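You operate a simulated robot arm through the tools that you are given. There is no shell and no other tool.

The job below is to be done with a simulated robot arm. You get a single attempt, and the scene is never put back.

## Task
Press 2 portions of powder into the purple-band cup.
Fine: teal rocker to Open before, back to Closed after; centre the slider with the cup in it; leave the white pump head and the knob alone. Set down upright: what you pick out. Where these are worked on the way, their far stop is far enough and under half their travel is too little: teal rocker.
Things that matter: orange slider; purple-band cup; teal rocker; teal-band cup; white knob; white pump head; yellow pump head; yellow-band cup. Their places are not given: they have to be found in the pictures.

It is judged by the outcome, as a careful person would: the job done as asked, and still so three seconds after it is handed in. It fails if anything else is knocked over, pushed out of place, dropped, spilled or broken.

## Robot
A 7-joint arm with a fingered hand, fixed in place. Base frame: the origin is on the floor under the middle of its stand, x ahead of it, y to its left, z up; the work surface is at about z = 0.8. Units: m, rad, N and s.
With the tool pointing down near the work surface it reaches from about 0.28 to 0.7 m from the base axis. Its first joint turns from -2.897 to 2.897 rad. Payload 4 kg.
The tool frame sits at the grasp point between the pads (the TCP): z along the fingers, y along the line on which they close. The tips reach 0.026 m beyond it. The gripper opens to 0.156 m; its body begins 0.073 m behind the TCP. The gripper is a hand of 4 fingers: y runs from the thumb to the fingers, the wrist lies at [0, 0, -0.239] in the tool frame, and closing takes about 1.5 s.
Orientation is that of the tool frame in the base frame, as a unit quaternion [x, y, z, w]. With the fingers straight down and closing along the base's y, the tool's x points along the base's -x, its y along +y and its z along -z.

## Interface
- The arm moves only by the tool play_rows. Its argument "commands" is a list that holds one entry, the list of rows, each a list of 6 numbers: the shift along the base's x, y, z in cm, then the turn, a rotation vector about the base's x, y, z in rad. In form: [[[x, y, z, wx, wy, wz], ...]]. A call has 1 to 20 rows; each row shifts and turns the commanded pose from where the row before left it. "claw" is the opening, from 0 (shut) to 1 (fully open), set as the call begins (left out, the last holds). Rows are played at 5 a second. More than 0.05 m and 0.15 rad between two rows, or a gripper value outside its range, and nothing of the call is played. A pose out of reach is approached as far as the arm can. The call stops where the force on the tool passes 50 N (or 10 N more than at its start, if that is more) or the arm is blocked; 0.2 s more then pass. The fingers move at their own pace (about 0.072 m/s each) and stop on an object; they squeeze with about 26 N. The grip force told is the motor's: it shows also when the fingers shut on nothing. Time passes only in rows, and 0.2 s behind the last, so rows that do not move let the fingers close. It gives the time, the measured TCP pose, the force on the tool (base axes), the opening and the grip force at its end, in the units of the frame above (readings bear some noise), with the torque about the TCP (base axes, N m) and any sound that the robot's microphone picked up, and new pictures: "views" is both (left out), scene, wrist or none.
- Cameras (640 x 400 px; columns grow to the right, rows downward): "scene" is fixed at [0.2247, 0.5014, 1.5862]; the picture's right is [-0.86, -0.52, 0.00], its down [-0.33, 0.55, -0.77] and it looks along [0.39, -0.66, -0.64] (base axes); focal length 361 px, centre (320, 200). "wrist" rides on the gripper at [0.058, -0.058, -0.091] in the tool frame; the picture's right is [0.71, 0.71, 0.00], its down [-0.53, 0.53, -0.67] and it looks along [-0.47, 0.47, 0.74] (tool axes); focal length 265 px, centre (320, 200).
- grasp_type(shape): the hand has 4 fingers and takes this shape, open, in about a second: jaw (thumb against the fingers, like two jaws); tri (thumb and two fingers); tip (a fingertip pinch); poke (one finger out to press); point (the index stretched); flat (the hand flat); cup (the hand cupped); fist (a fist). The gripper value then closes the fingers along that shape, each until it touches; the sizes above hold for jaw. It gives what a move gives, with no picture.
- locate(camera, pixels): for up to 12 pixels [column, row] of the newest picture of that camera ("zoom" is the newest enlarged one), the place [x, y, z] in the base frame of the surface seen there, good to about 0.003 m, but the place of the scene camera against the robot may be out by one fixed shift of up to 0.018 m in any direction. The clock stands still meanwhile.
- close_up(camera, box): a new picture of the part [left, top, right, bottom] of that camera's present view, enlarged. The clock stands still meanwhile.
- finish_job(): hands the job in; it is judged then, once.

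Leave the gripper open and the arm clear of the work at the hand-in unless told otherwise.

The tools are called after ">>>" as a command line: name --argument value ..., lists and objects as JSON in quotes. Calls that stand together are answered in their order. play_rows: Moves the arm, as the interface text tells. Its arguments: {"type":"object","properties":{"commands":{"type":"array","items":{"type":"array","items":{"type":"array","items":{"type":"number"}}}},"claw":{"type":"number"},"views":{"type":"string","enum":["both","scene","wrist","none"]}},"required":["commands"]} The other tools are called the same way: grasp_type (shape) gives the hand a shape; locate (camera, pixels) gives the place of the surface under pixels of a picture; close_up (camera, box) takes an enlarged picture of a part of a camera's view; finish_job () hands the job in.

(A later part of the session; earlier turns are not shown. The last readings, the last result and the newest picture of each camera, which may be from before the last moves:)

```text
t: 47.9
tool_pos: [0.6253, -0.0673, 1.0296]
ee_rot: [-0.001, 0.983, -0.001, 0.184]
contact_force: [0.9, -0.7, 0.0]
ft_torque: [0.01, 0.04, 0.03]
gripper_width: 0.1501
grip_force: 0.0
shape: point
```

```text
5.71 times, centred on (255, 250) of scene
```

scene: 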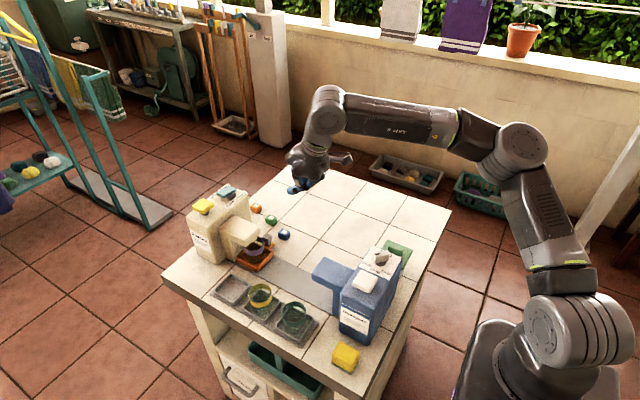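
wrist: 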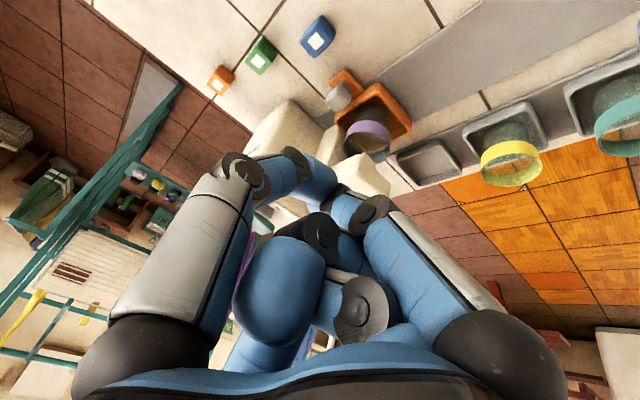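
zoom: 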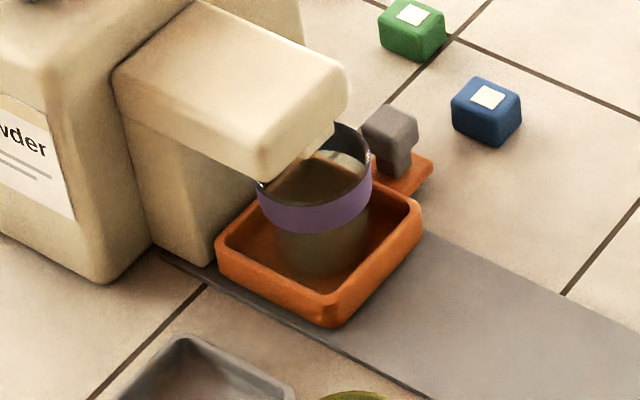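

The slider stays put. I'll note where the slider and cup are now, as a check that they sit under the outlet.

>>> locate --camera "zoom" --pixels '[[262, 190], [368, 165], [315, 204], [390, 108], [405, 112], [222, 250], [325, 315], [418, 225], [332, 132], [285, 150], [340, 90], [160, 50]]'

>>> close_up --camera "wrist" --box '[280, 60, 440, 210]'

```text
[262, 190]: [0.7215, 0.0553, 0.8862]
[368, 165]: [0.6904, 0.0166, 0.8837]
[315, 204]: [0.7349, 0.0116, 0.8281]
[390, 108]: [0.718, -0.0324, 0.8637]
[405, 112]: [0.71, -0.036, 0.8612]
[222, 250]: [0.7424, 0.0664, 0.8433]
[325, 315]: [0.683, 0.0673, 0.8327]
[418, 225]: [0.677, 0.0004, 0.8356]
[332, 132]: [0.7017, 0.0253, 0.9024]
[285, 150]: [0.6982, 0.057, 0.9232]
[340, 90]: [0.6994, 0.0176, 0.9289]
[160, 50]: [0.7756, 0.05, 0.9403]
```

```text
2.67 times, centred on (360, 135) of wrist
```

zoom: 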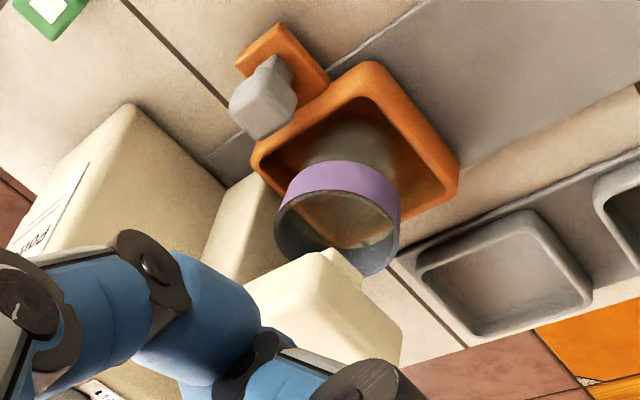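

The slider has moved 0.11 m to its stop, so the cup is under the outlet. Next is the rocker. I'll switch to the "poke" shape, whose tip lies on the tool axis, then bring the hand upright, yaw 45°, and lean it forward about 0.75 rad so it can reach x ≈ 0.82.

>>> grasp_type --shape "poke"

>>> play_rows --commands '[[[-0.5, 0, 1.0, 0, 0.125, 0], [-0.5, 0, 1.0, 0, 0.125, 0], [-0.5, 0, 1.0, 0, 0.12, 0], [-0.5, 0, 1.0, 0, 0, 0.131], [-0.5, 0, 1.0, 0, 0, 0.131], [-0.5, 0, 1.0, 0, 0, 0.131], [0, 0, 1.0, 0, 0, 0.131], [0, 0, 1.0, 0, 0, 0.131], [0, 0, 1.0, 0, 0, 0.131], [0, 0, 0, 0, 0, 0]]]' --views "scene"

```text
t: 48.8
tool_pos: [0.6263, -0.0665, 1.0294]
ee_rot: [0.0, 0.983, 0.0, 0.184]
contact_force: [-0.1, 0.0, 0.0]
ft_torque: [0.0, -0.04, 0.01]
gripper_width: 0.0
grip_force: 0.0
shape: poke
```

```text
t: 51.0
tool_pos: [0.5951, -0.0671, 1.119]
ee_rot: [-0.383, 0.924, 0.0, 0.0]
contact_force: [0.4, 0.5, -0.7]
ft_torque: [0.0, 0.0, 0.01]
gripper_width: 0.0
grip_force: 0.2
shape: poke
```

scene: 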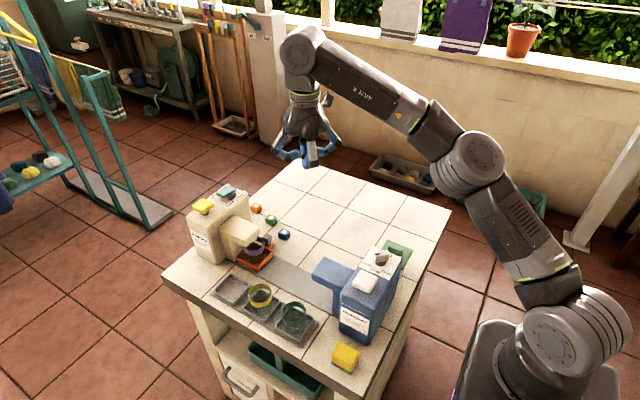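

The yaw is done. Now I'll lean the hand forward 0.75 rad and move it to hover about 5 cm above the rocker's Open end.

>>> play_rows --commands '[[[0, 0, 0, 0, -0.15, 0], [0, 0, 0, 0, -0.15, 0], [0, 0, 0, 0, -0.15, 0], [0, 0, 0, 0, -0.15, 0], [0, 0, 0, 0, -0.15, 0], [3.4, 1.1, -1.0, 0, 0, 0], [3.4, 1.1, -1.0, 0, 0, 0], [3.4, 1.1, -1.0, 0, 0, 0], [3.4, 1.1, -1.0, 0, 0, 0], [3.4, 1.1, -1.0, 0, 0, 0], [3.4, 1.1, -1.0, 0, 0, 0], [0, 0, 0, 0, 0, 0]]]' --views "both"

>>> close_up --camera "scene" --box '[180, 110, 290, 230]'

```text
t: 53.6
tool_pos: [0.798, -0.0001, 1.0594]
ee_rot: [-0.357, 0.859, -0.141, 0.338]
contact_force: [0.0, -0.4, -0.7]
ft_torque: [0.01, 0.01, 0.03]
gripper_width: 0.0
grip_force: 0.0
shape: poke
```

scene: 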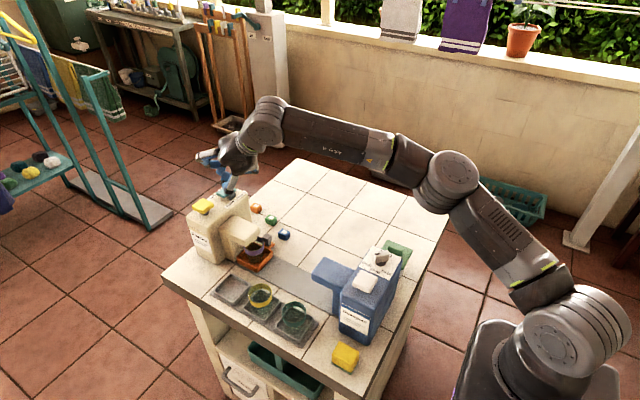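
wrist: 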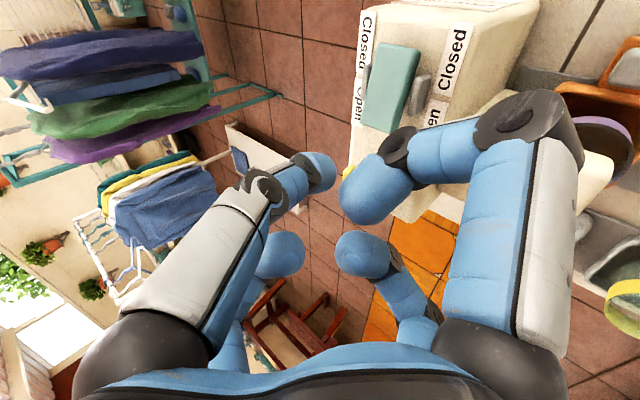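

```text
3.33 times, centred on (235, 170) of scene
```

zoom: 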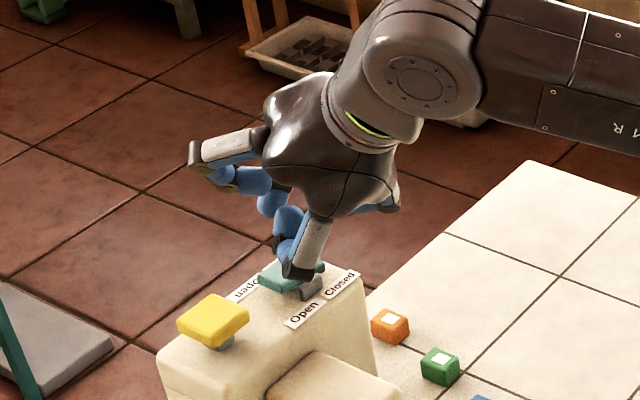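

I reached the hover. The wrist view shows the rocker plate around (392,88), with "Closed" at the top and "Open" at the bottom of the picture. I'll locate the rocker and pump head accurately with the wrist camera.

>>> close_up --camera "wrist" --box '[300, 0, 500, 200]'

>>> locate --camera "wrist" --pixels '[[392, 50], [415, 53], [402, 55], [370, 118], [398, 125], [384, 120], [392, 88], [450, 55], [365, 60], [420, 85], [318, 170], [322, 160]]'

```text
2.00 times, centred on (400, 100) of wrist
```

zoom: 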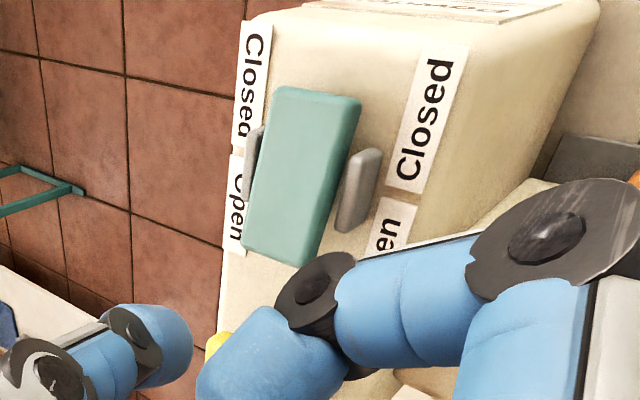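

```text
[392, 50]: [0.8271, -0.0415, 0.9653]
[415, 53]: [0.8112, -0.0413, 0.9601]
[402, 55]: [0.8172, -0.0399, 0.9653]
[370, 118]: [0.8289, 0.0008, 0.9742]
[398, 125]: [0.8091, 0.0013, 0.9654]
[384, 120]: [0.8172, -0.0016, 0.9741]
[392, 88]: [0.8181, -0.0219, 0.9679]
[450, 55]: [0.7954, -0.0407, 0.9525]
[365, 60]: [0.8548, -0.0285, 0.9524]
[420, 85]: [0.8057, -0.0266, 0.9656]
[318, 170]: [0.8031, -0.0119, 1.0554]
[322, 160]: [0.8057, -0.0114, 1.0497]
```

The rocker, as measured by the wrist camera, spans x 0.809–0.833 and y −0.044 to +0.004. Its Open end is at z ≈ 0.974 and its Closed end at 0.965. I'll check where the lower curled fingers are before descending.

>>> locate --camera "scene" --pixels '[[225, 190], [228, 192], [229, 180], [221, 184], [219, 175], [216, 170], [205, 158], [255, 172]]'

>>> locate --camera "wrist" --pixels '[[365, 195], [350, 205], [395, 150], [510, 120], [560, 130], [280, 250], [365, 250], [350, 175], [530, 180]]'

```text
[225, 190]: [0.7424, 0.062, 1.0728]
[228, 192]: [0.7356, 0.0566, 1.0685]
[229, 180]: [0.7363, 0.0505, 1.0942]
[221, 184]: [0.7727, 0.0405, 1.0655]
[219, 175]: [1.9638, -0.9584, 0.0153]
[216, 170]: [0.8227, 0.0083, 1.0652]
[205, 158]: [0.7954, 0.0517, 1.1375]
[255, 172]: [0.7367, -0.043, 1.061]
```

```text
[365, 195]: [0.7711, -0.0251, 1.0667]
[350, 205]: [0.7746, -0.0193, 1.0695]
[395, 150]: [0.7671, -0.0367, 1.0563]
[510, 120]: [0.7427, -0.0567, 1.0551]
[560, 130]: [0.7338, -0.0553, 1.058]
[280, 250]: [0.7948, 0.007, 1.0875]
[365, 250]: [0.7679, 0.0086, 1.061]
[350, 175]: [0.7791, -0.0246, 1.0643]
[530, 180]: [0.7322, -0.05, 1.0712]
```

The curled fingers stay at or above the fingertip's level and behind the dispenser's front edge. I'll move over the Open end and descend to just above it.

>>> play_rows --commands '[[[1.3, -0.3, -0.5, 0, 0, 0], [0, 0, -1.5, 0, 0, 0], [0, 0, -1.5, 0, 0, 0], [0, 0, -1.5, 0, 0, 0], [0, 0, -0.5, 0, 0, 0], [0, 0, 0, 0, 0, 0]]]' --views "both"

>>> close_up --camera "wrist" --box '[260, 60, 460, 220]'

>>> close_up --camera "scene" --box '[180, 140, 280, 230]'

```text
t: 55.0
tool_pos: [0.8128, -0.0033, 1.0034]
ee_rot: [-0.355, 0.86, -0.141, 0.338]
contact_force: [-0.9, 0.9, -0.4]
ft_torque: [-0.02, -0.01, -0.02]
gripper_width: 0.0
grip_force: 0.1
shape: poke
```

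scene: 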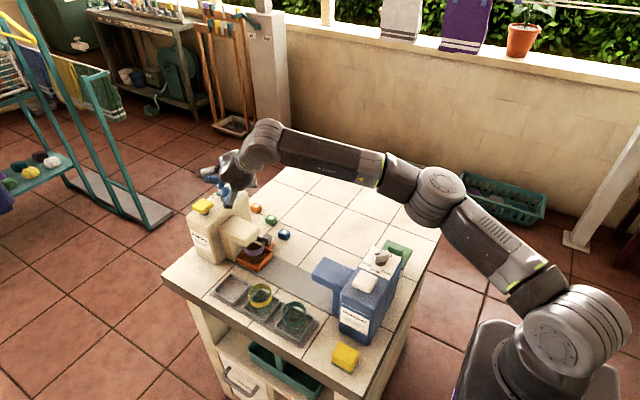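
wrist: 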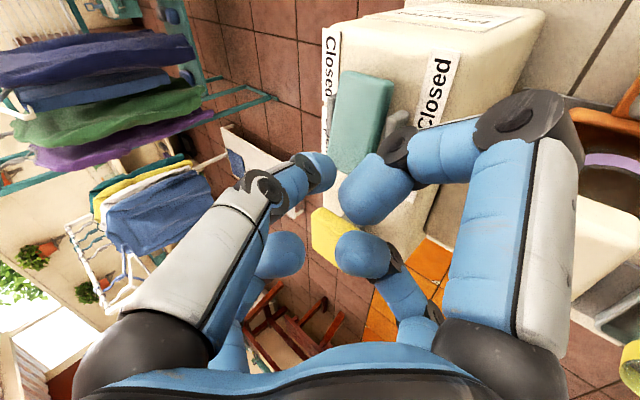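

```text
2.50 times, centred on (360, 140) of wrist
```

zoom: 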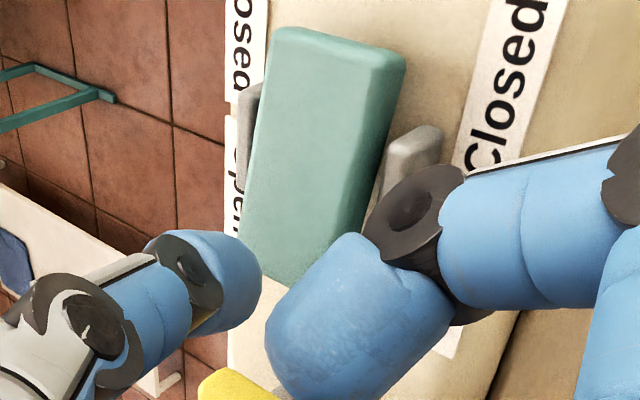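

```text
4.44 times, centred on (230, 185) of scene
```

zoom: 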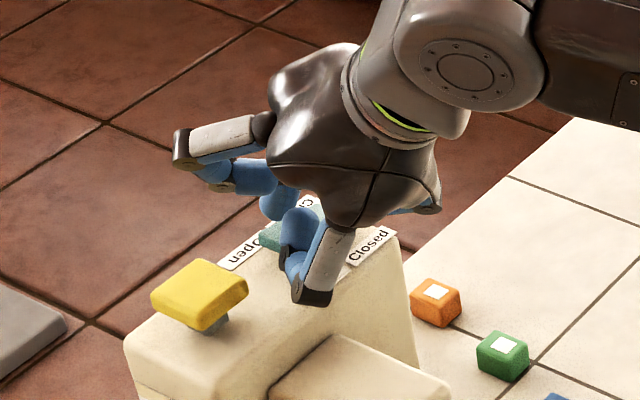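

The poke tip is the one at (318,172) in the wrist picture. By projection, the spot straight below it is near (345,162). I'll verify that this spot is on the rocker's Open end.

>>> locate --camera "wrist" --pixels '[[345, 162], [340, 158], [350, 165], [336, 155], [346, 172], [335, 220], [325, 235], [332, 212], [318, 172], [333, 240]]'

```text
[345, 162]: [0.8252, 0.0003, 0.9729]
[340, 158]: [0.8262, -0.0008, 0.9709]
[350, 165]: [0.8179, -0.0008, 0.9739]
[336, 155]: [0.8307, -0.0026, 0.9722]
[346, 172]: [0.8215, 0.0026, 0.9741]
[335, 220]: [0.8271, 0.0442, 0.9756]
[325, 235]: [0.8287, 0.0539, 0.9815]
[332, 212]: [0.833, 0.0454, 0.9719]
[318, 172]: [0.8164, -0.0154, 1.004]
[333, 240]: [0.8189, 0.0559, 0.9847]
```

The spot below the tip is at (0.825, 0.000), which is on the Open end. I'll shift 3 mm towards the robot and press down in small steps, reading force and sound.

>>> play_rows --commands '[[[-0.3, 0, -0.3, 0, 0, 0], [0, 0, -0.3, 0, 0, 0], [0, 0, -0.2, 0, 0, 0]]]' --views "none"

>>> play_rows --commands '[[[0, 0, -0.2, 0, 0, 0], [0, 0, -0.2, 0, 0, 0]]]' --views "none"

>>> play_rows --commands '[[[0, 0, -0.2, 0, 0, 0], [0, 0, -0.2, 0, 0, 0]]]' --views "both"

```text
t: 55.8
tool_pos: [0.81, -0.0029, 0.9964]
ee_rot: [-0.356, 0.86, -0.139, 0.339]
contact_force: [0.0, -0.3, 0.2]
ft_torque: [0.01, 0.0, -0.01]
gripper_width: 0.0
grip_force: 0.1
shape: poke
```

```text
t: 56.4
tool_pos: [0.8095, -0.0026, 0.9922]
ee_rot: [-0.357, 0.859, -0.14, 0.339]
contact_force: [1.7, 1.2, 1.3]
ft_torque: [0.01, -0.05, 0.0]
gripper_width: 0.0
grip_force: 0.1
shape: poke
```

```text
t: 57.0
tool_pos: [0.8098, -0.0029, 0.9892]
ee_rot: [-0.357, 0.859, -0.14, 0.338]
contact_force: [-0.5, 0.4, 2.5]
ft_torque: [0.03, -0.04, 0.03]
gripper_width: 0.0
grip_force: 0.0
shape: poke
```

scene: 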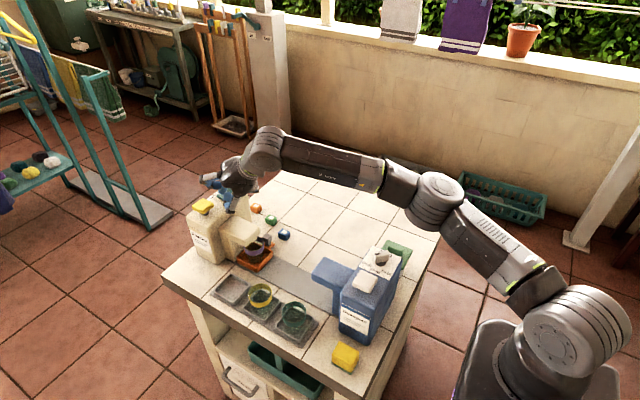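
wrist: 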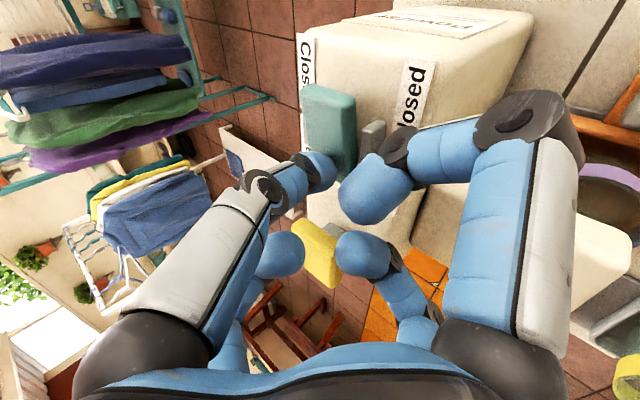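

There's light contact of about 2.5 N and the rocker is turning. I'll keep pressing until the far stop is felt.

>>> play_rows --commands '[[[0, 0, -0.2, 0, 0, 0], [0, 0, 0, 0, 0, 0]]]' --views "none"

>>> play_rows --commands '[[[0, 0, -0.2, 0, 0, 0], [0, 0, 0, 0, 0, 0]]]' --views "none"

>>> play_rows --commands '[[[0, 0, -0.2, 0, 0, 0], [0, 0, 0, 0, 0, 0]]]' --views "wrist"

>>> close_up --camera "wrist" --box '[260, 50, 460, 220]'

```text
t: 57.6
tool_pos: [0.8091, -0.0006, 0.9881]
ee_rot: [-0.357, 0.859, -0.14, 0.34]
contact_force: [-1.9, 1.5, 12.8]
ft_torque: [0.0, -0.18, 0.05]
gripper_width: 0.0
grip_force: 0.1
shape: poke
```

```text
t: 58.2
tool_pos: [0.809, -0.0024, 0.9871]
ee_rot: [-0.357, 0.858, -0.141, 0.341]
contact_force: [-1.9, 3.6, 28.7]
ft_torque: [0.03, -0.37, 0.12]
gripper_width: 0.0
grip_force: 0.0
shape: poke
```

```text
t: 58.8
tool_pos: [0.809, 0.0004, 0.9869]
ee_rot: [-0.356, 0.858, -0.14, 0.342]
contact_force: [-4.5, 3.7, 32.8]
ft_torque: [-0.02, -0.48, 0.04]
gripper_width: 0.0
grip_force: 0.0
shape: poke
```

wrist: 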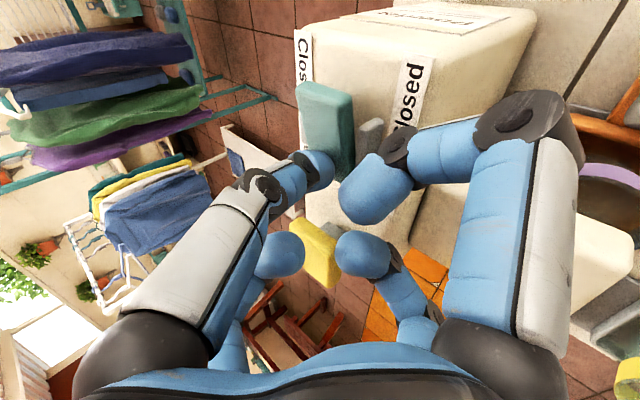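

```text
2.35 times, centred on (360, 135) of wrist
```

zoom: 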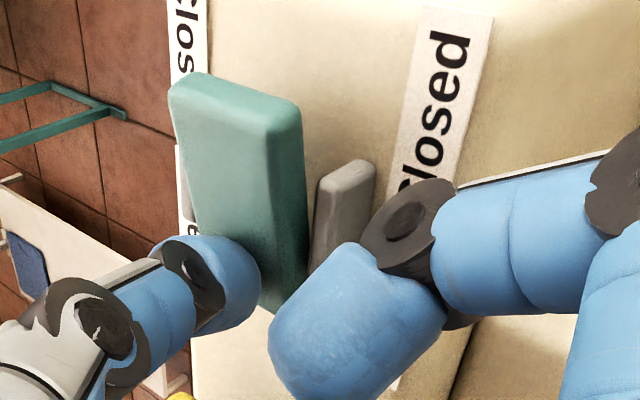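

A firm stop came at about 33 N, and the rocker's Closed end has risen. I'll lift off and check that it stays Open.

>>> play_rows --commands '[[[0, 0, 0.5, 0, 0, 0], [0, 0, 1.0, 0, 0, 0], [0, 0, 1.5, 0, 0, 0], [0, 0, 1.5, 0, 0, 0], [0, 0, 1.0, 0, 0, 0], [0, 0, 0, 0, 0, 0]]]' --views "both"

>>> close_up --camera "wrist" --box '[300, 0, 500, 220]'

>>> close_up --camera "scene" --box '[180, 140, 280, 230]'

```text
t: 60.2
tool_pos: [0.8102, -0.0034, 1.0369]
ee_rot: [-0.356, 0.86, -0.141, 0.337]
contact_force: [0.5, 0.4, 0.9]
ft_torque: [0.01, 0.02, 0.01]
gripper_width: 0.0
grip_force: 0.1
shape: poke
```

scene: 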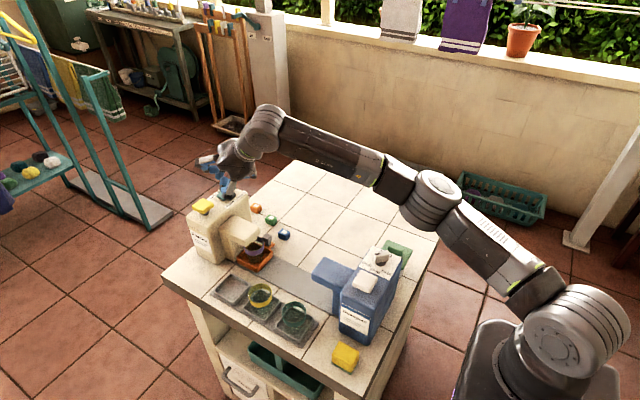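
wrist: 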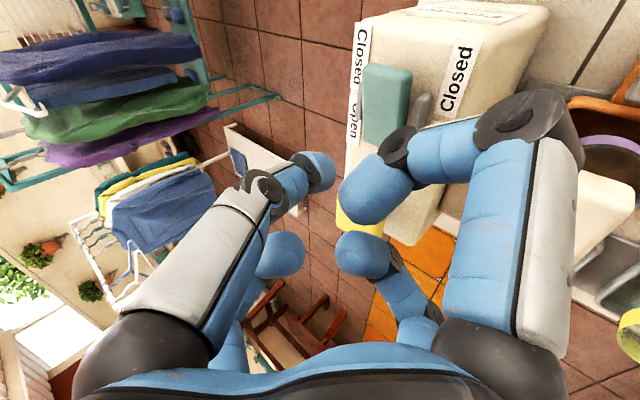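

```text
1.82 times, centred on (400, 110) of wrist
```

zoom: 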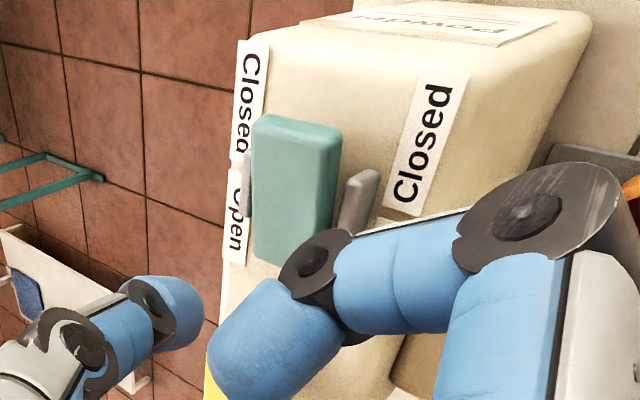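

```text
4.44 times, centred on (230, 185) of scene
```

zoom: 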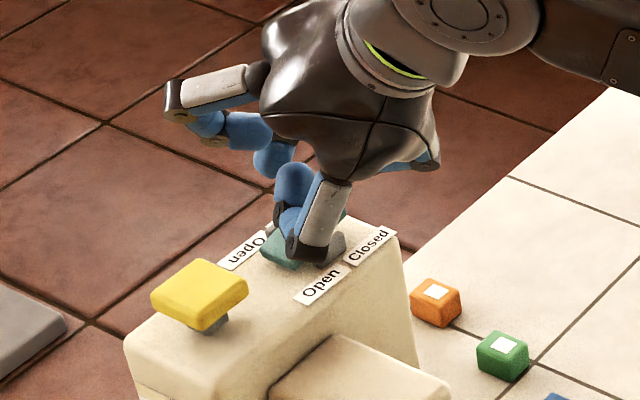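

I'll confirm the rocker's tilt from both ends of the plate with the wrist camera.

>>> locate --camera "wrist" --pixels '[[375, 68], [405, 73], [390, 72], [370, 138], [390, 140], [378, 130], [388, 100], [355, 215], [345, 225], [365, 225]]'

```text
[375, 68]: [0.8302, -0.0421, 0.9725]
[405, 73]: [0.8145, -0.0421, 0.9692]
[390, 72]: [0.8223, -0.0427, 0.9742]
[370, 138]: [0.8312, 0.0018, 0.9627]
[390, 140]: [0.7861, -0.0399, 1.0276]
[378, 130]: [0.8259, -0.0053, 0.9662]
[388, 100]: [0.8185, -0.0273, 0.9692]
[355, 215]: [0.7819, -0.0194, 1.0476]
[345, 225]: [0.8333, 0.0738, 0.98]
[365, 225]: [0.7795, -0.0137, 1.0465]
```

The rocker is at Open: its Closed end is up at 0.974 and its Open end is down at 0.963. Now I'll move sideways 6.6 cm, over the yellow pump head, staying above it.

>>> play_rows --commands '[[[0, 1.6, 0, 0, 0, 0], [0, 1.7, 0, 0, 0, 0], [0, 1.7, 0, 0, 0, 0], [0, 1.6, 0, 0, 0, 0], [0, 0, 0, 0, 0, 0]]]' --views "both"

>>> close_up --camera "wrist" --box '[280, 60, 460, 240]'

>>> close_up --camera "scene" --box '[170, 140, 280, 240]'

```text
t: 61.4
tool_pos: [0.8093, 0.063, 1.037]
ee_rot: [-0.356, 0.86, -0.139, 0.339]
contact_force: [0.4, 0.4, -0.7]
ft_torque: [0.01, -0.01, -0.01]
gripper_width: 0.0001
grip_force: 0.0
shape: poke
```

scene: 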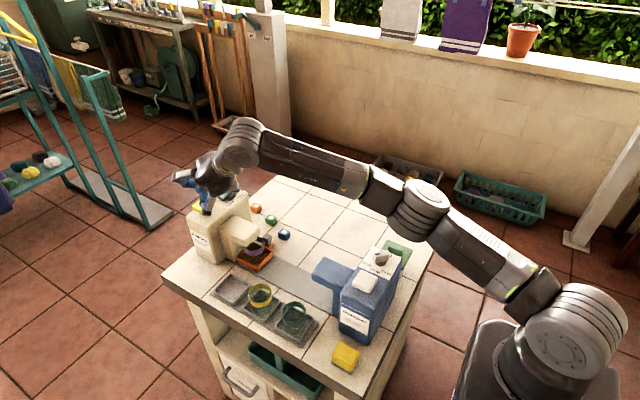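
wrist: 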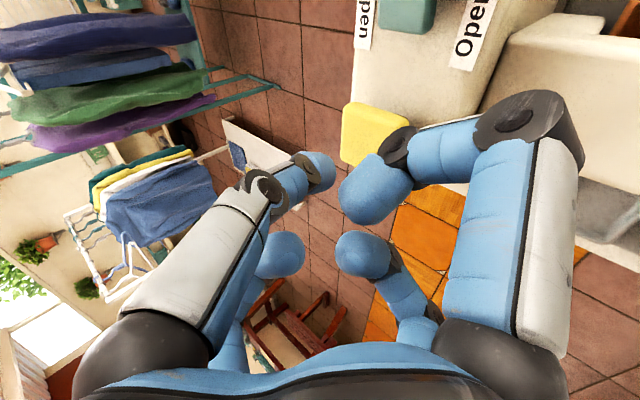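

```text
2.22 times, centred on (370, 150) of wrist
```

zoom: 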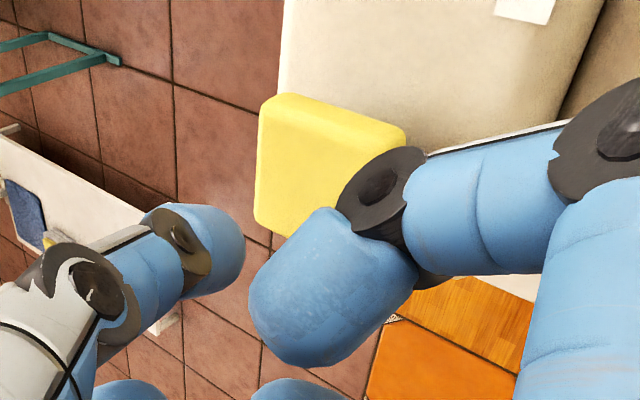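

```text
4.00 times, centred on (225, 190) of scene
```

zoom: 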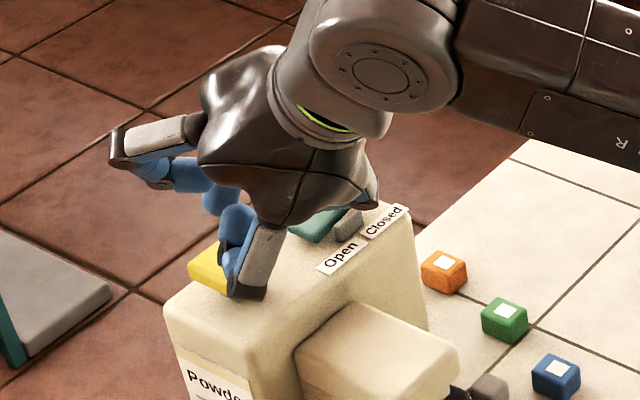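

I'll locate the yellow head's visible corners to fix its centre.

>>> locate --camera "zoom" --pixels '[[275, 105], [395, 138], [265, 215], [298, 228], [330, 150], [300, 165], [340, 180], [268, 130], [335, 115], [280, 225]]'

```text
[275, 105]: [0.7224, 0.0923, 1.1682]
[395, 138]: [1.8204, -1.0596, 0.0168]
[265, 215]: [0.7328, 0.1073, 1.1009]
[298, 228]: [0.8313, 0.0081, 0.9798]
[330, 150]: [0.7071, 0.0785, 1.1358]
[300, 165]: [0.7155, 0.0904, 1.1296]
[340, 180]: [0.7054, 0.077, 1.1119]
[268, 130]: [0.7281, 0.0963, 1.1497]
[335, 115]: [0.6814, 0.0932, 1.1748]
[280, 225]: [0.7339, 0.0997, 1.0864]
```

That used the wrong enlargement, so I'll use wrist pixel coordinates directly.

>>> locate --camera "wrist" --pixels '[[350, 108], [402, 124], [346, 156], [360, 162], [374, 127], [361, 134], [379, 141], [377, 112], [348, 130], [408, 120]]'

```text
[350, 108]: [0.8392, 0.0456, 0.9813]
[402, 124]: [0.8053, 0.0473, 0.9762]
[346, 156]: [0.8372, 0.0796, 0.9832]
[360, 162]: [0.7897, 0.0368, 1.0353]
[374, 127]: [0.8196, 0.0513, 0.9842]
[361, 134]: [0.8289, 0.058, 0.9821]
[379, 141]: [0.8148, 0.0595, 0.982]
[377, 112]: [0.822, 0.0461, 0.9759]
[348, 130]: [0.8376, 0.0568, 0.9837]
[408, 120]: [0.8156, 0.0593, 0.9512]
```

The yellow head is centred at (0.822, 0.063) with its top at 0.983, and the tip is right above it. I'll descend to just above contact, then press in small steps while reading force and sound.

>>> play_rows --commands '[[[0.1, 0, -1.0, 0, 0, 0], [0, 0, -1.0, 0, 0, 0], [0, 0, -0.8, 0, 0, 0], [0, 0, 0, 0, 0, 0]]]' --views "none"

>>> play_rows --commands '[[[0, 0, -0.3, 0, 0, 0], [0, 0, -0.3, 0, 0, 0], [0, 0, 0, 0, 0, 0]]]' --views "both"

```text
t: 62.4
tool_pos: [0.8109, 0.0647, 1.0089]
ee_rot: [-0.357, 0.859, -0.14, 0.339]
contact_force: [0.1, 0.3, 0.7]
ft_torque: [0.01, 0.01, 0.0]
gripper_width: 0.0
grip_force: 0.0
shape: poke
```

```text
t: 63.2
tool_pos: [0.811, 0.064, 1.0027]
ee_rot: [-0.356, 0.86, -0.14, 0.338]
contact_force: [0.1, -0.6, 0.7]
ft_torque: [0.0, -0.01, -0.02]
gripper_width: 0.0
grip_force: 0.0
shape: poke
```

scene: 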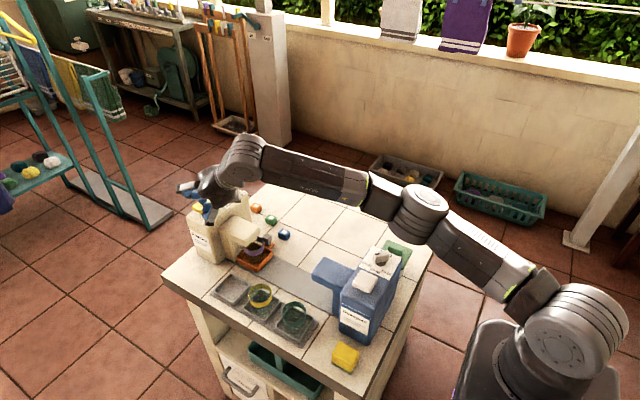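
wrist: 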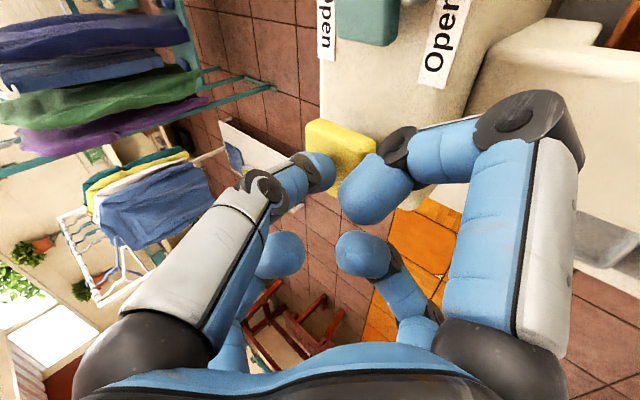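

There's no contact yet at z ≈ 1.003. Now I'll press the first portion, in small steps.

>>> play_rows --commands '[[[0, 0, -0.3, 0, 0, 0], [0, 0, -0.3, 0, 0, 0]]]' --views "none"

>>> play_rows --commands '[[[0, 0, -0.3, 0, 0, 0]]]' --views "none"

>>> play_rows --commands '[[[0, 0, -0.2, 0, 0, 0]]]' --views "none"

>>> play_rows --commands '[[[0, 0, -0.2, 0, 0, 0]]]' --views "wrist"

```text
t: 63.8
tool_pos: [0.8111, 0.0627, 0.9975]
ee_rot: [-0.357, 0.859, -0.139, 0.339]
contact_force: [-0.3, 1.6, 2.3]
ft_torque: [0.05, -0.06, -0.01]
gripper_width: 0.0
grip_force: 0.1
shape: poke
```

```text
t: 64.2
tool_pos: [0.8115, 0.0627, 0.9958]
ee_rot: [-0.357, 0.859, -0.14, 0.339]
contact_force: [-0.4, 1.4, 4.9]
ft_torque: [-0.01, -0.08, 0.0]
gripper_width: 0.0
grip_force: 0.1
shape: poke
```

```text
t: 64.6
tool_pos: [0.8096, 0.0638, 0.9927]
ee_rot: [-0.357, 0.859, -0.14, 0.339]
contact_force: [-2.0, 0.6, 6.0]
ft_torque: [-0.01, -0.07, 0.03]
gripper_width: 0.0
grip_force: 0.0
shape: poke
heard: click
```

```text
t: 65.0
tool_pos: [0.8107, 0.0624, 0.9911]
ee_rot: [-0.356, 0.859, -0.141, 0.339]
contact_force: [-1.3, 0.5, 12.2]
ft_torque: [-0.01, -0.18, 0.0]
gripper_width: 0.0
grip_force: 0.0
shape: poke
```

wrist: 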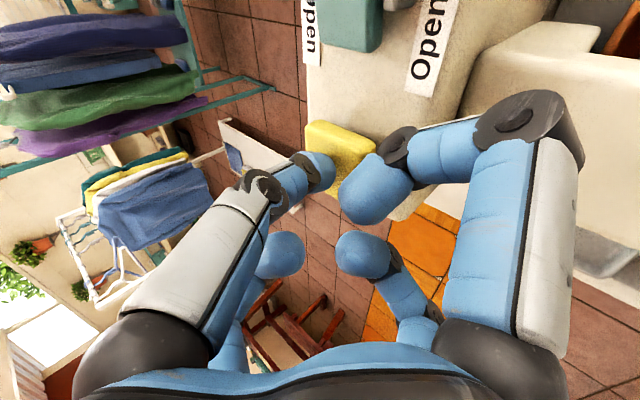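

A click was heard at about 7 mm of travel, with 12 N at the bottom, so that's one portion. I'll release fully so the head springs back, and check the sounds and the cup.

>>> play_rows --commands '[[[0, 0, 0.4, 0, 0, 0], [0, 0, 0.6, 0, 0, 0], [0, 0, 0.8, 0, 0, 0], [0, 0, 0.6, 0, 0, 0], [0, 0, 0, 0, 0, 0], [0, 0, 0, 0, 0, 0]]]' --views "both"

>>> close_up --camera "scene" --box '[215, 215, 295, 285]'

>>> close_up --camera "scene" --box '[170, 160, 260, 240]'

```text
t: 66.4
tool_pos: [0.8104, 0.0636, 1.014]
ee_rot: [-0.356, 0.86, -0.141, 0.339]
contact_force: [0.5, 0.4, 0.2]
ft_torque: [0.04, 0.03, -0.02]
gripper_width: 0.0001
grip_force: 0.1
shape: poke
```

scene: 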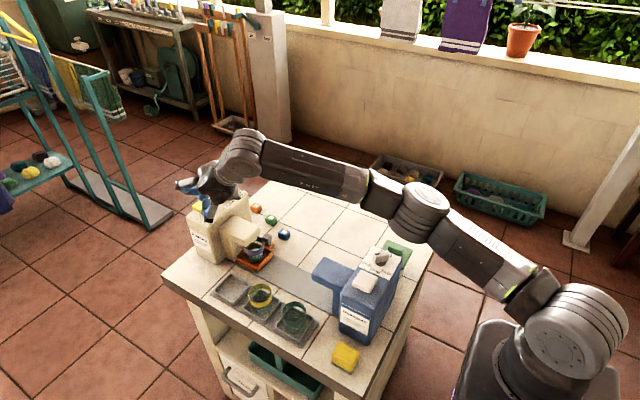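
wrist: 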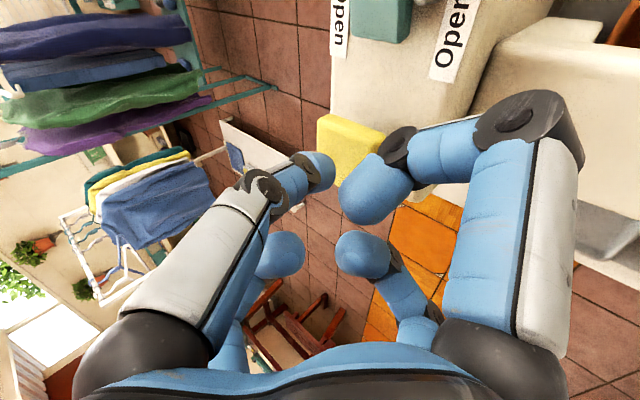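

```text
5.71 times, centred on (255, 250) of scene
```

zoom: 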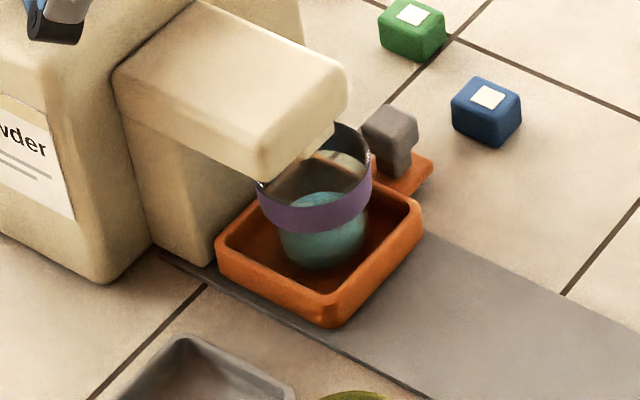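

```text
5.00 times, centred on (215, 200) of scene
```

zoom: 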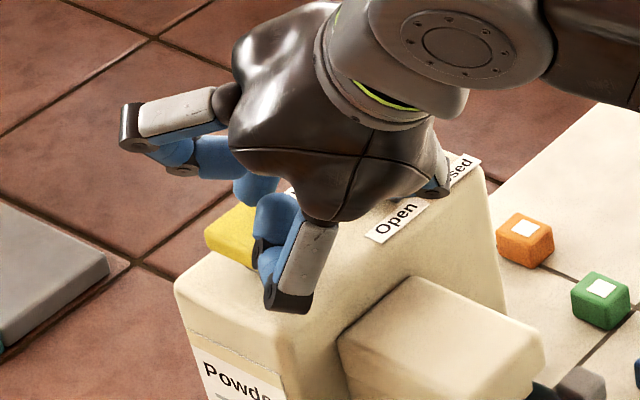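

The cup now holds teal powder, so portion one is in. I'll check that the head has sprung back up.

>>> locate --camera "wrist" --pixels '[[340, 140], [350, 135], [330, 128], [345, 150]]'

```text
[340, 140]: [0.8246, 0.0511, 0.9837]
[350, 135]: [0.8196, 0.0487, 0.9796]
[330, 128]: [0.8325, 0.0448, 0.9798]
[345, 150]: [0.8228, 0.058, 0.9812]
```

The head is back at 0.983. Now the second press, with the same stroke.

>>> play_rows --commands '[[[0, 0, -0.6, 0, 0, 0], [0, 0, -0.6, 0, 0, 0], [0, 0, -0.4, 0, 0, 0], [0, 0, -0.3, 0, 0, 0], [0, 0, -0.2, 0, 0, 0]]]' --views "none"

```text
t: 67.6
tool_pos: [0.8115, 0.0638, 0.9922]
ee_rot: [-0.357, 0.859, -0.14, 0.339]
contact_force: [1.1, -0.4, 6.1]
ft_torque: [-0.01, -0.08, -0.04]
gripper_width: 0.0002
grip_force: 0.1
shape: poke
heard: click
```

The second click was heard. I'll finish the stroke as before with 2 mm more, then release fully.

>>> play_rows --commands '[[[0, 0, -0.2, 0, 0, 0]]]' --views "none"

>>> play_rows --commands '[[[0, 0, 0.4, 0, 0, 0], [0, 0, 0.6, 0, 0, 0], [0, 0, 1.0, 0, 0, 0], [0, 0, 1.4, 0, 0, 0], [0, 0, 1.4, 0, 0, 0], [0, 0, 0, 0, 0, 0]]]' --views "both"

>>> close_up --camera "scene" --box '[215, 215, 295, 285]'

```text
t: 68.0
tool_pos: [0.8107, 0.0649, 0.9919]
ee_rot: [-0.356, 0.859, -0.141, 0.34]
contact_force: [-2.2, -0.3, 8.9]
ft_torque: [-0.06, -0.13, -0.03]
gripper_width: 0.0
grip_force: 0.1
shape: poke
```

```text
t: 69.4
tool_pos: [0.8106, 0.0621, 1.0395]
ee_rot: [-0.356, 0.86, -0.14, 0.338]
contact_force: [-0.2, 0.3, -0.2]
ft_torque: [0.0, 0.01, 0.01]
gripper_width: 0.0
grip_force: 0.0
shape: poke
```

scene: 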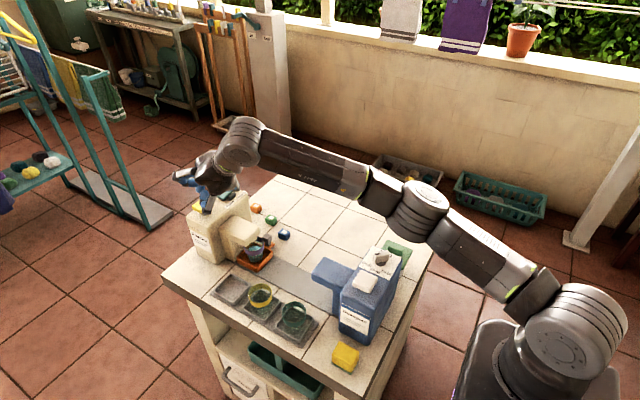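
wrist: 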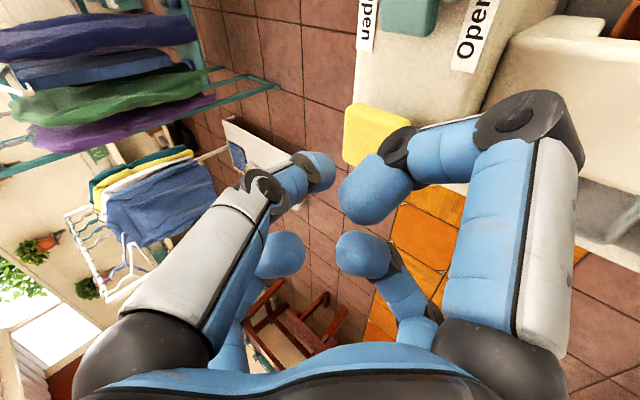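

```text
5.71 times, centred on (255, 250) of scene
```

zoom: 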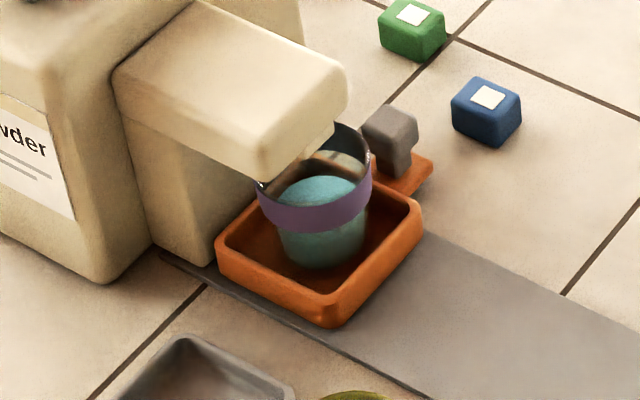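

The powder is higher now, so two portions are in. Next I'll close the rocker: move over its raised Closed end at about (0.822, −0.038).

>>> play_rows --commands '[[[0, -2.0, 0, 0, 0, 0], [0, -2.0, 0, 0, 0, 0], [0, -2.0, 0, 0, 0, 0], [0, -2.0, 0, 0, 0, 0], [0, -2.1, 0, 0, 0, 0], [0, 0, -1.0, 0, 0, 0], [0, 0, -1.0, 0, 0, 0], [0, 0, -0.8, 0, 0, 0], [0, 0, 0, 0, 0, 0]]]' --views "both"

>>> close_up --camera "wrist" --box '[260, 80, 460, 240]'

>>> locate --camera "wrist" --pixels '[[345, 162], [340, 158], [350, 165], [336, 155], [346, 172], [335, 165], [345, 180], [340, 190]]'

```text
t: 71.4
tool_pos: [0.8105, -0.0365, 1.012]
ee_rot: [-0.357, 0.859, -0.14, 0.338]
contact_force: [-0.6, 0.7, 0.4]
ft_torque: [0.01, 0.03, 0.01]
gripper_width: 0.0
grip_force: 0.0
shape: poke
```

scene: 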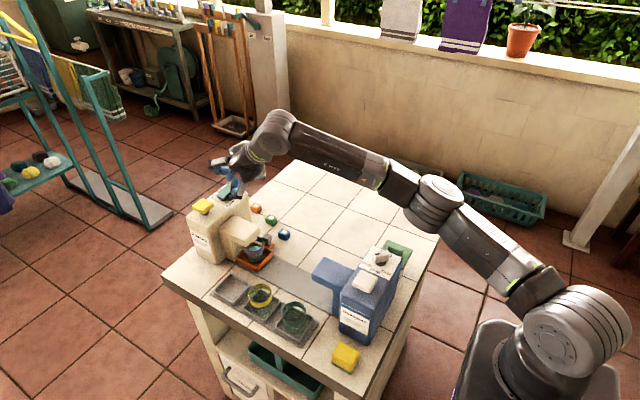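
wrist: 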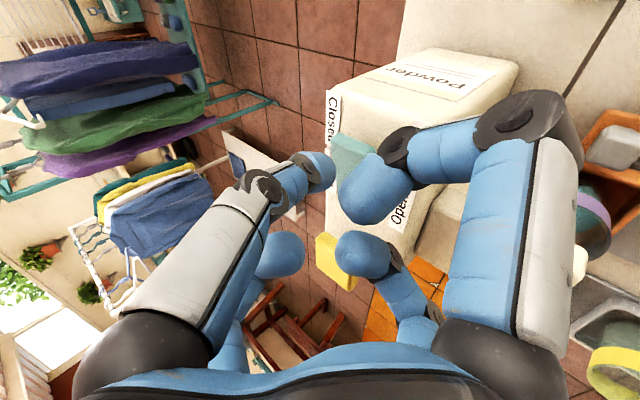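

```text
2.50 times, centred on (360, 160) of wrist
```

zoom: 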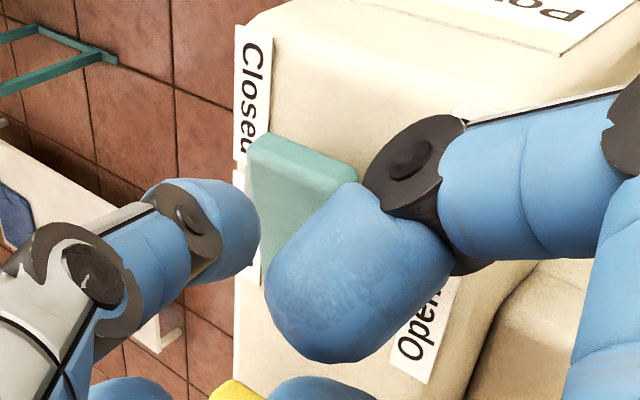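

```text
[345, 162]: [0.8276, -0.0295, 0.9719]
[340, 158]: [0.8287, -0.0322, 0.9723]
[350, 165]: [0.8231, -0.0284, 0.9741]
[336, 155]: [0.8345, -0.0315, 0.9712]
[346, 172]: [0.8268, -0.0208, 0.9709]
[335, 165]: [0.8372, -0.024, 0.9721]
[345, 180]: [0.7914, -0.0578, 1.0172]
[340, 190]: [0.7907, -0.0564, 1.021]
```

The tip is over the Closed end at (0.822, −0.037). I'll press down in small steps to the far stop.

>>> play_rows --commands '[[[0, 0, -0.5, 0, 0, 0], [0, 0, -0.5, 0, 0, 0], [0, 0, -0.4, 0, 0, 0], [0, 0, -0.3, 0, 0, 0], [0, 0, -0.2, 0, 0, 0]]]' --views "none"

>>> play_rows --commands '[[[0, 0, -0.2, 0, 0, 0], [0, 0, -0.2, 0, 0, 0]]]' --views "none"

>>> play_rows --commands '[[[0, 0, -0.2, 0, 0, 0], [0, 0, 0, 0, 0, 0]]]' --views "none"

```text
t: 72.6
tool_pos: [0.8116, -0.0383, 0.9919]
ee_rot: [-0.355, 0.86, -0.14, 0.338]
contact_force: [0.2, 0.5, 0.6]
ft_torque: [0.02, 0.02, -0.04]
gripper_width: 0.0
grip_force: 0.0
shape: poke
```

```text
t: 73.2
tool_pos: [0.8108, -0.0382, 0.989]
ee_rot: [-0.356, 0.86, -0.139, 0.337]
contact_force: [0.6, 0.4, 0.0]
ft_torque: [0.0, 0.0, 0.03]
gripper_width: 0.0
grip_force: 0.0
shape: poke
```

```text
t: 73.8
tool_pos: [0.8125, -0.0385, 0.9868]
ee_rot: [-0.357, 0.859, -0.14, 0.339]
contact_force: [0.0, -0.2, 1.7]
ft_torque: [-0.01, -0.01, 0.02]
gripper_width: 0.0
grip_force: 0.0
shape: poke
```

>>> play_rows --commands '[[[0, 0, -0.2, 0, 0, 0], [0, 0, 0, 0, 0, 0]]]' --views "none"

>>> play_rows --commands '[[[0, 0, -0.2, 0, 0, 0], [0, 0, 0, 0, 0, 0]]]' --views "both"

>>> close_up --camera "wrist" --box '[260, 80, 460, 240]'

>>> close_up --camera "scene" --box '[180, 150, 270, 230]'

```text
t: 74.4
tool_pos: [0.8105, -0.0368, 0.9865]
ee_rot: [-0.357, 0.859, -0.14, 0.34]
contact_force: [-0.6, 0.1, 10.2]
ft_torque: [-0.06, -0.16, 0.01]
gripper_width: 0.0003
grip_force: 0.0
shape: poke
```

```text
t: 75.0
tool_pos: [0.8108, -0.037, 0.9859]
ee_rot: [-0.357, 0.858, -0.14, 0.341]
contact_force: [-4.3, 0.4, 24.9]
ft_torque: [-0.08, -0.35, -0.02]
gripper_width: 0.0
grip_force: 0.0
shape: poke
```

scene: 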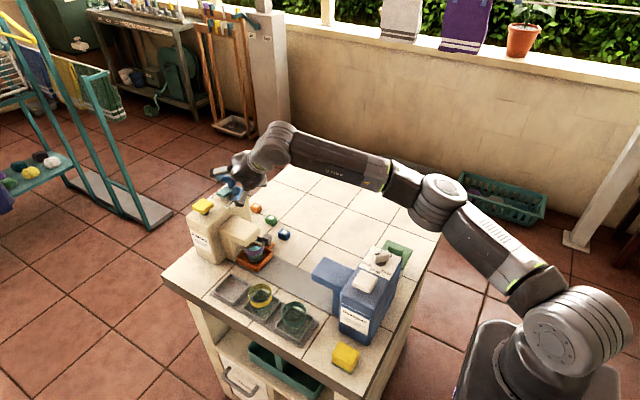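
wrist: 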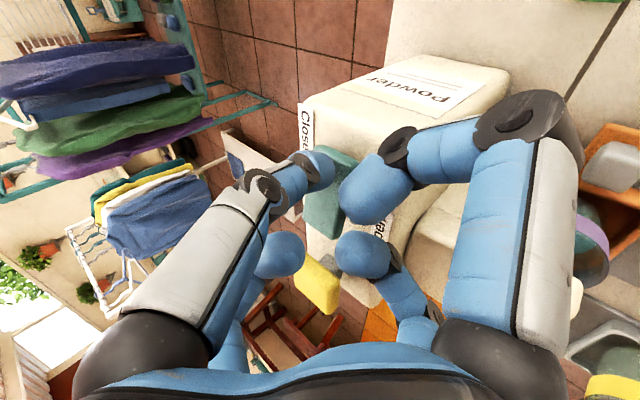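

```text
2.50 times, centred on (360, 160) of wrist
```

zoom: 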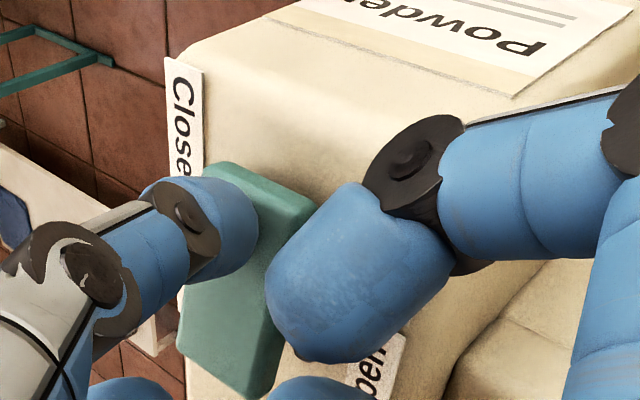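

```text
5.00 times, centred on (225, 190) of scene
```

zoom: 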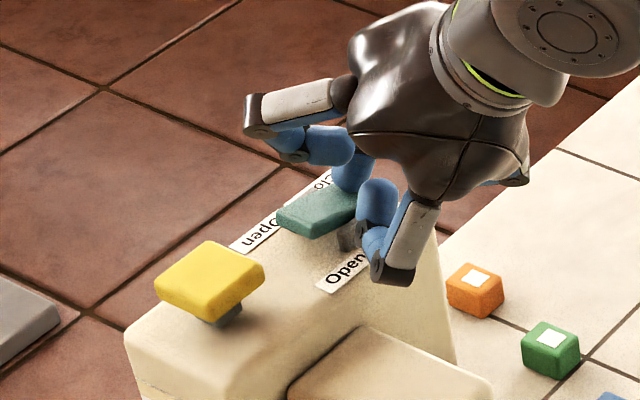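

The stop was felt at 25 N, and the Open end is now raised. I'll lift off and confirm it stays Closed.

>>> play_rows --commands '[[[0, 0, 0.5, 0, 0, 0], [0, 0, 1.0, 0, 0, 0], [0, 0, 1.5, 0, 0, 0], [0, 0, 1.5, 0, 0, 0], [0, 0, 1.5, 0, 0, 0], [-2.5, -1.0, 1.0, 0, 0, 0], [-3.0, -1.0, 1.0, 0, 0, 0], [-3.0, -1.0, 1.0, 0, 0, 0], [0, 0, 0, 0, 0, 0]]]' --views "both"

>>> close_up --camera "scene" --box '[180, 165, 260, 230]'

```text
t: 77.0
tool_pos: [0.7247, -0.0661, 1.0722]
ee_rot: [-0.356, 0.86, -0.14, 0.339]
contact_force: [0.5, -0.3, -0.5]
ft_torque: [-0.02, 0.03, 0.03]
gripper_width: 0.0
grip_force: 0.1
shape: poke
```

scene: 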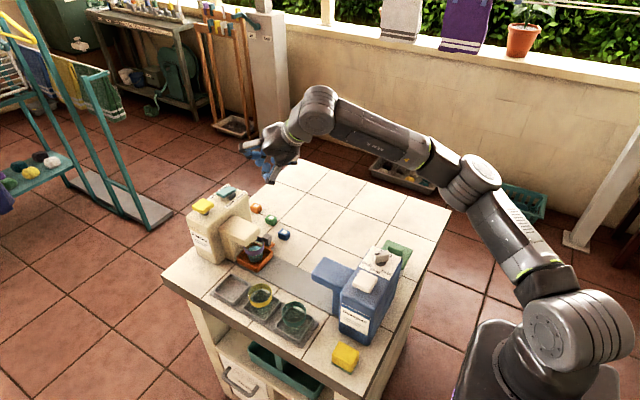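
wrist: 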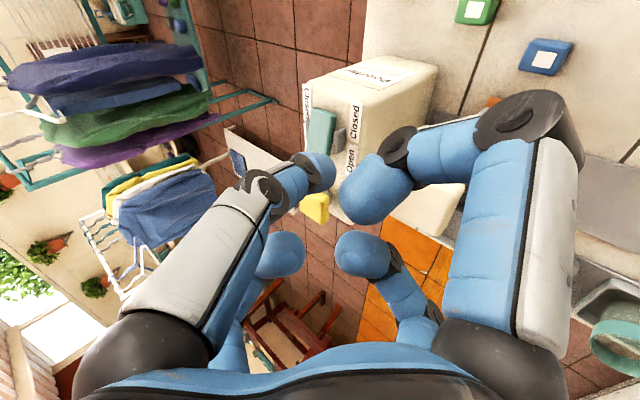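

```text
6.15 times, centred on (220, 198) of scene
```

zoom: 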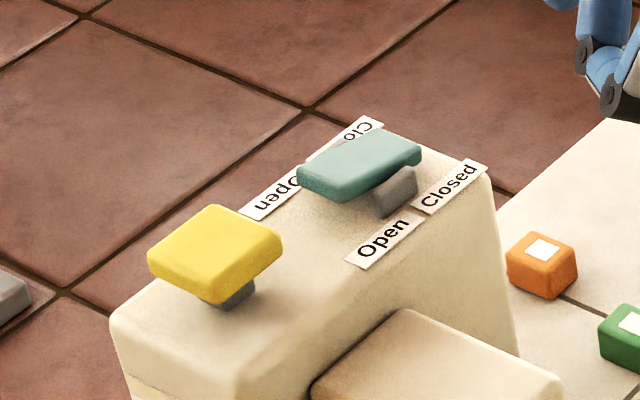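

The rocker looks the same as at the start. I'll check the heights of its ends numerically.

>>> locate --camera "zoom" --pixels '[[308, 172], [340, 180], [375, 140], [412, 152], [360, 160], [215, 225], [165, 255], [260, 240]]'

```text
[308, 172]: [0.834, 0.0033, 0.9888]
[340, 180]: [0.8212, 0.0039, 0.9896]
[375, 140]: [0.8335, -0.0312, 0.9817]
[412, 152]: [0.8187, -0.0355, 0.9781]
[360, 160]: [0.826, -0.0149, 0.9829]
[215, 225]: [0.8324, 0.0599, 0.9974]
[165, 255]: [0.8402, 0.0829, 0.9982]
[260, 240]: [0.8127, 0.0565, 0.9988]
```

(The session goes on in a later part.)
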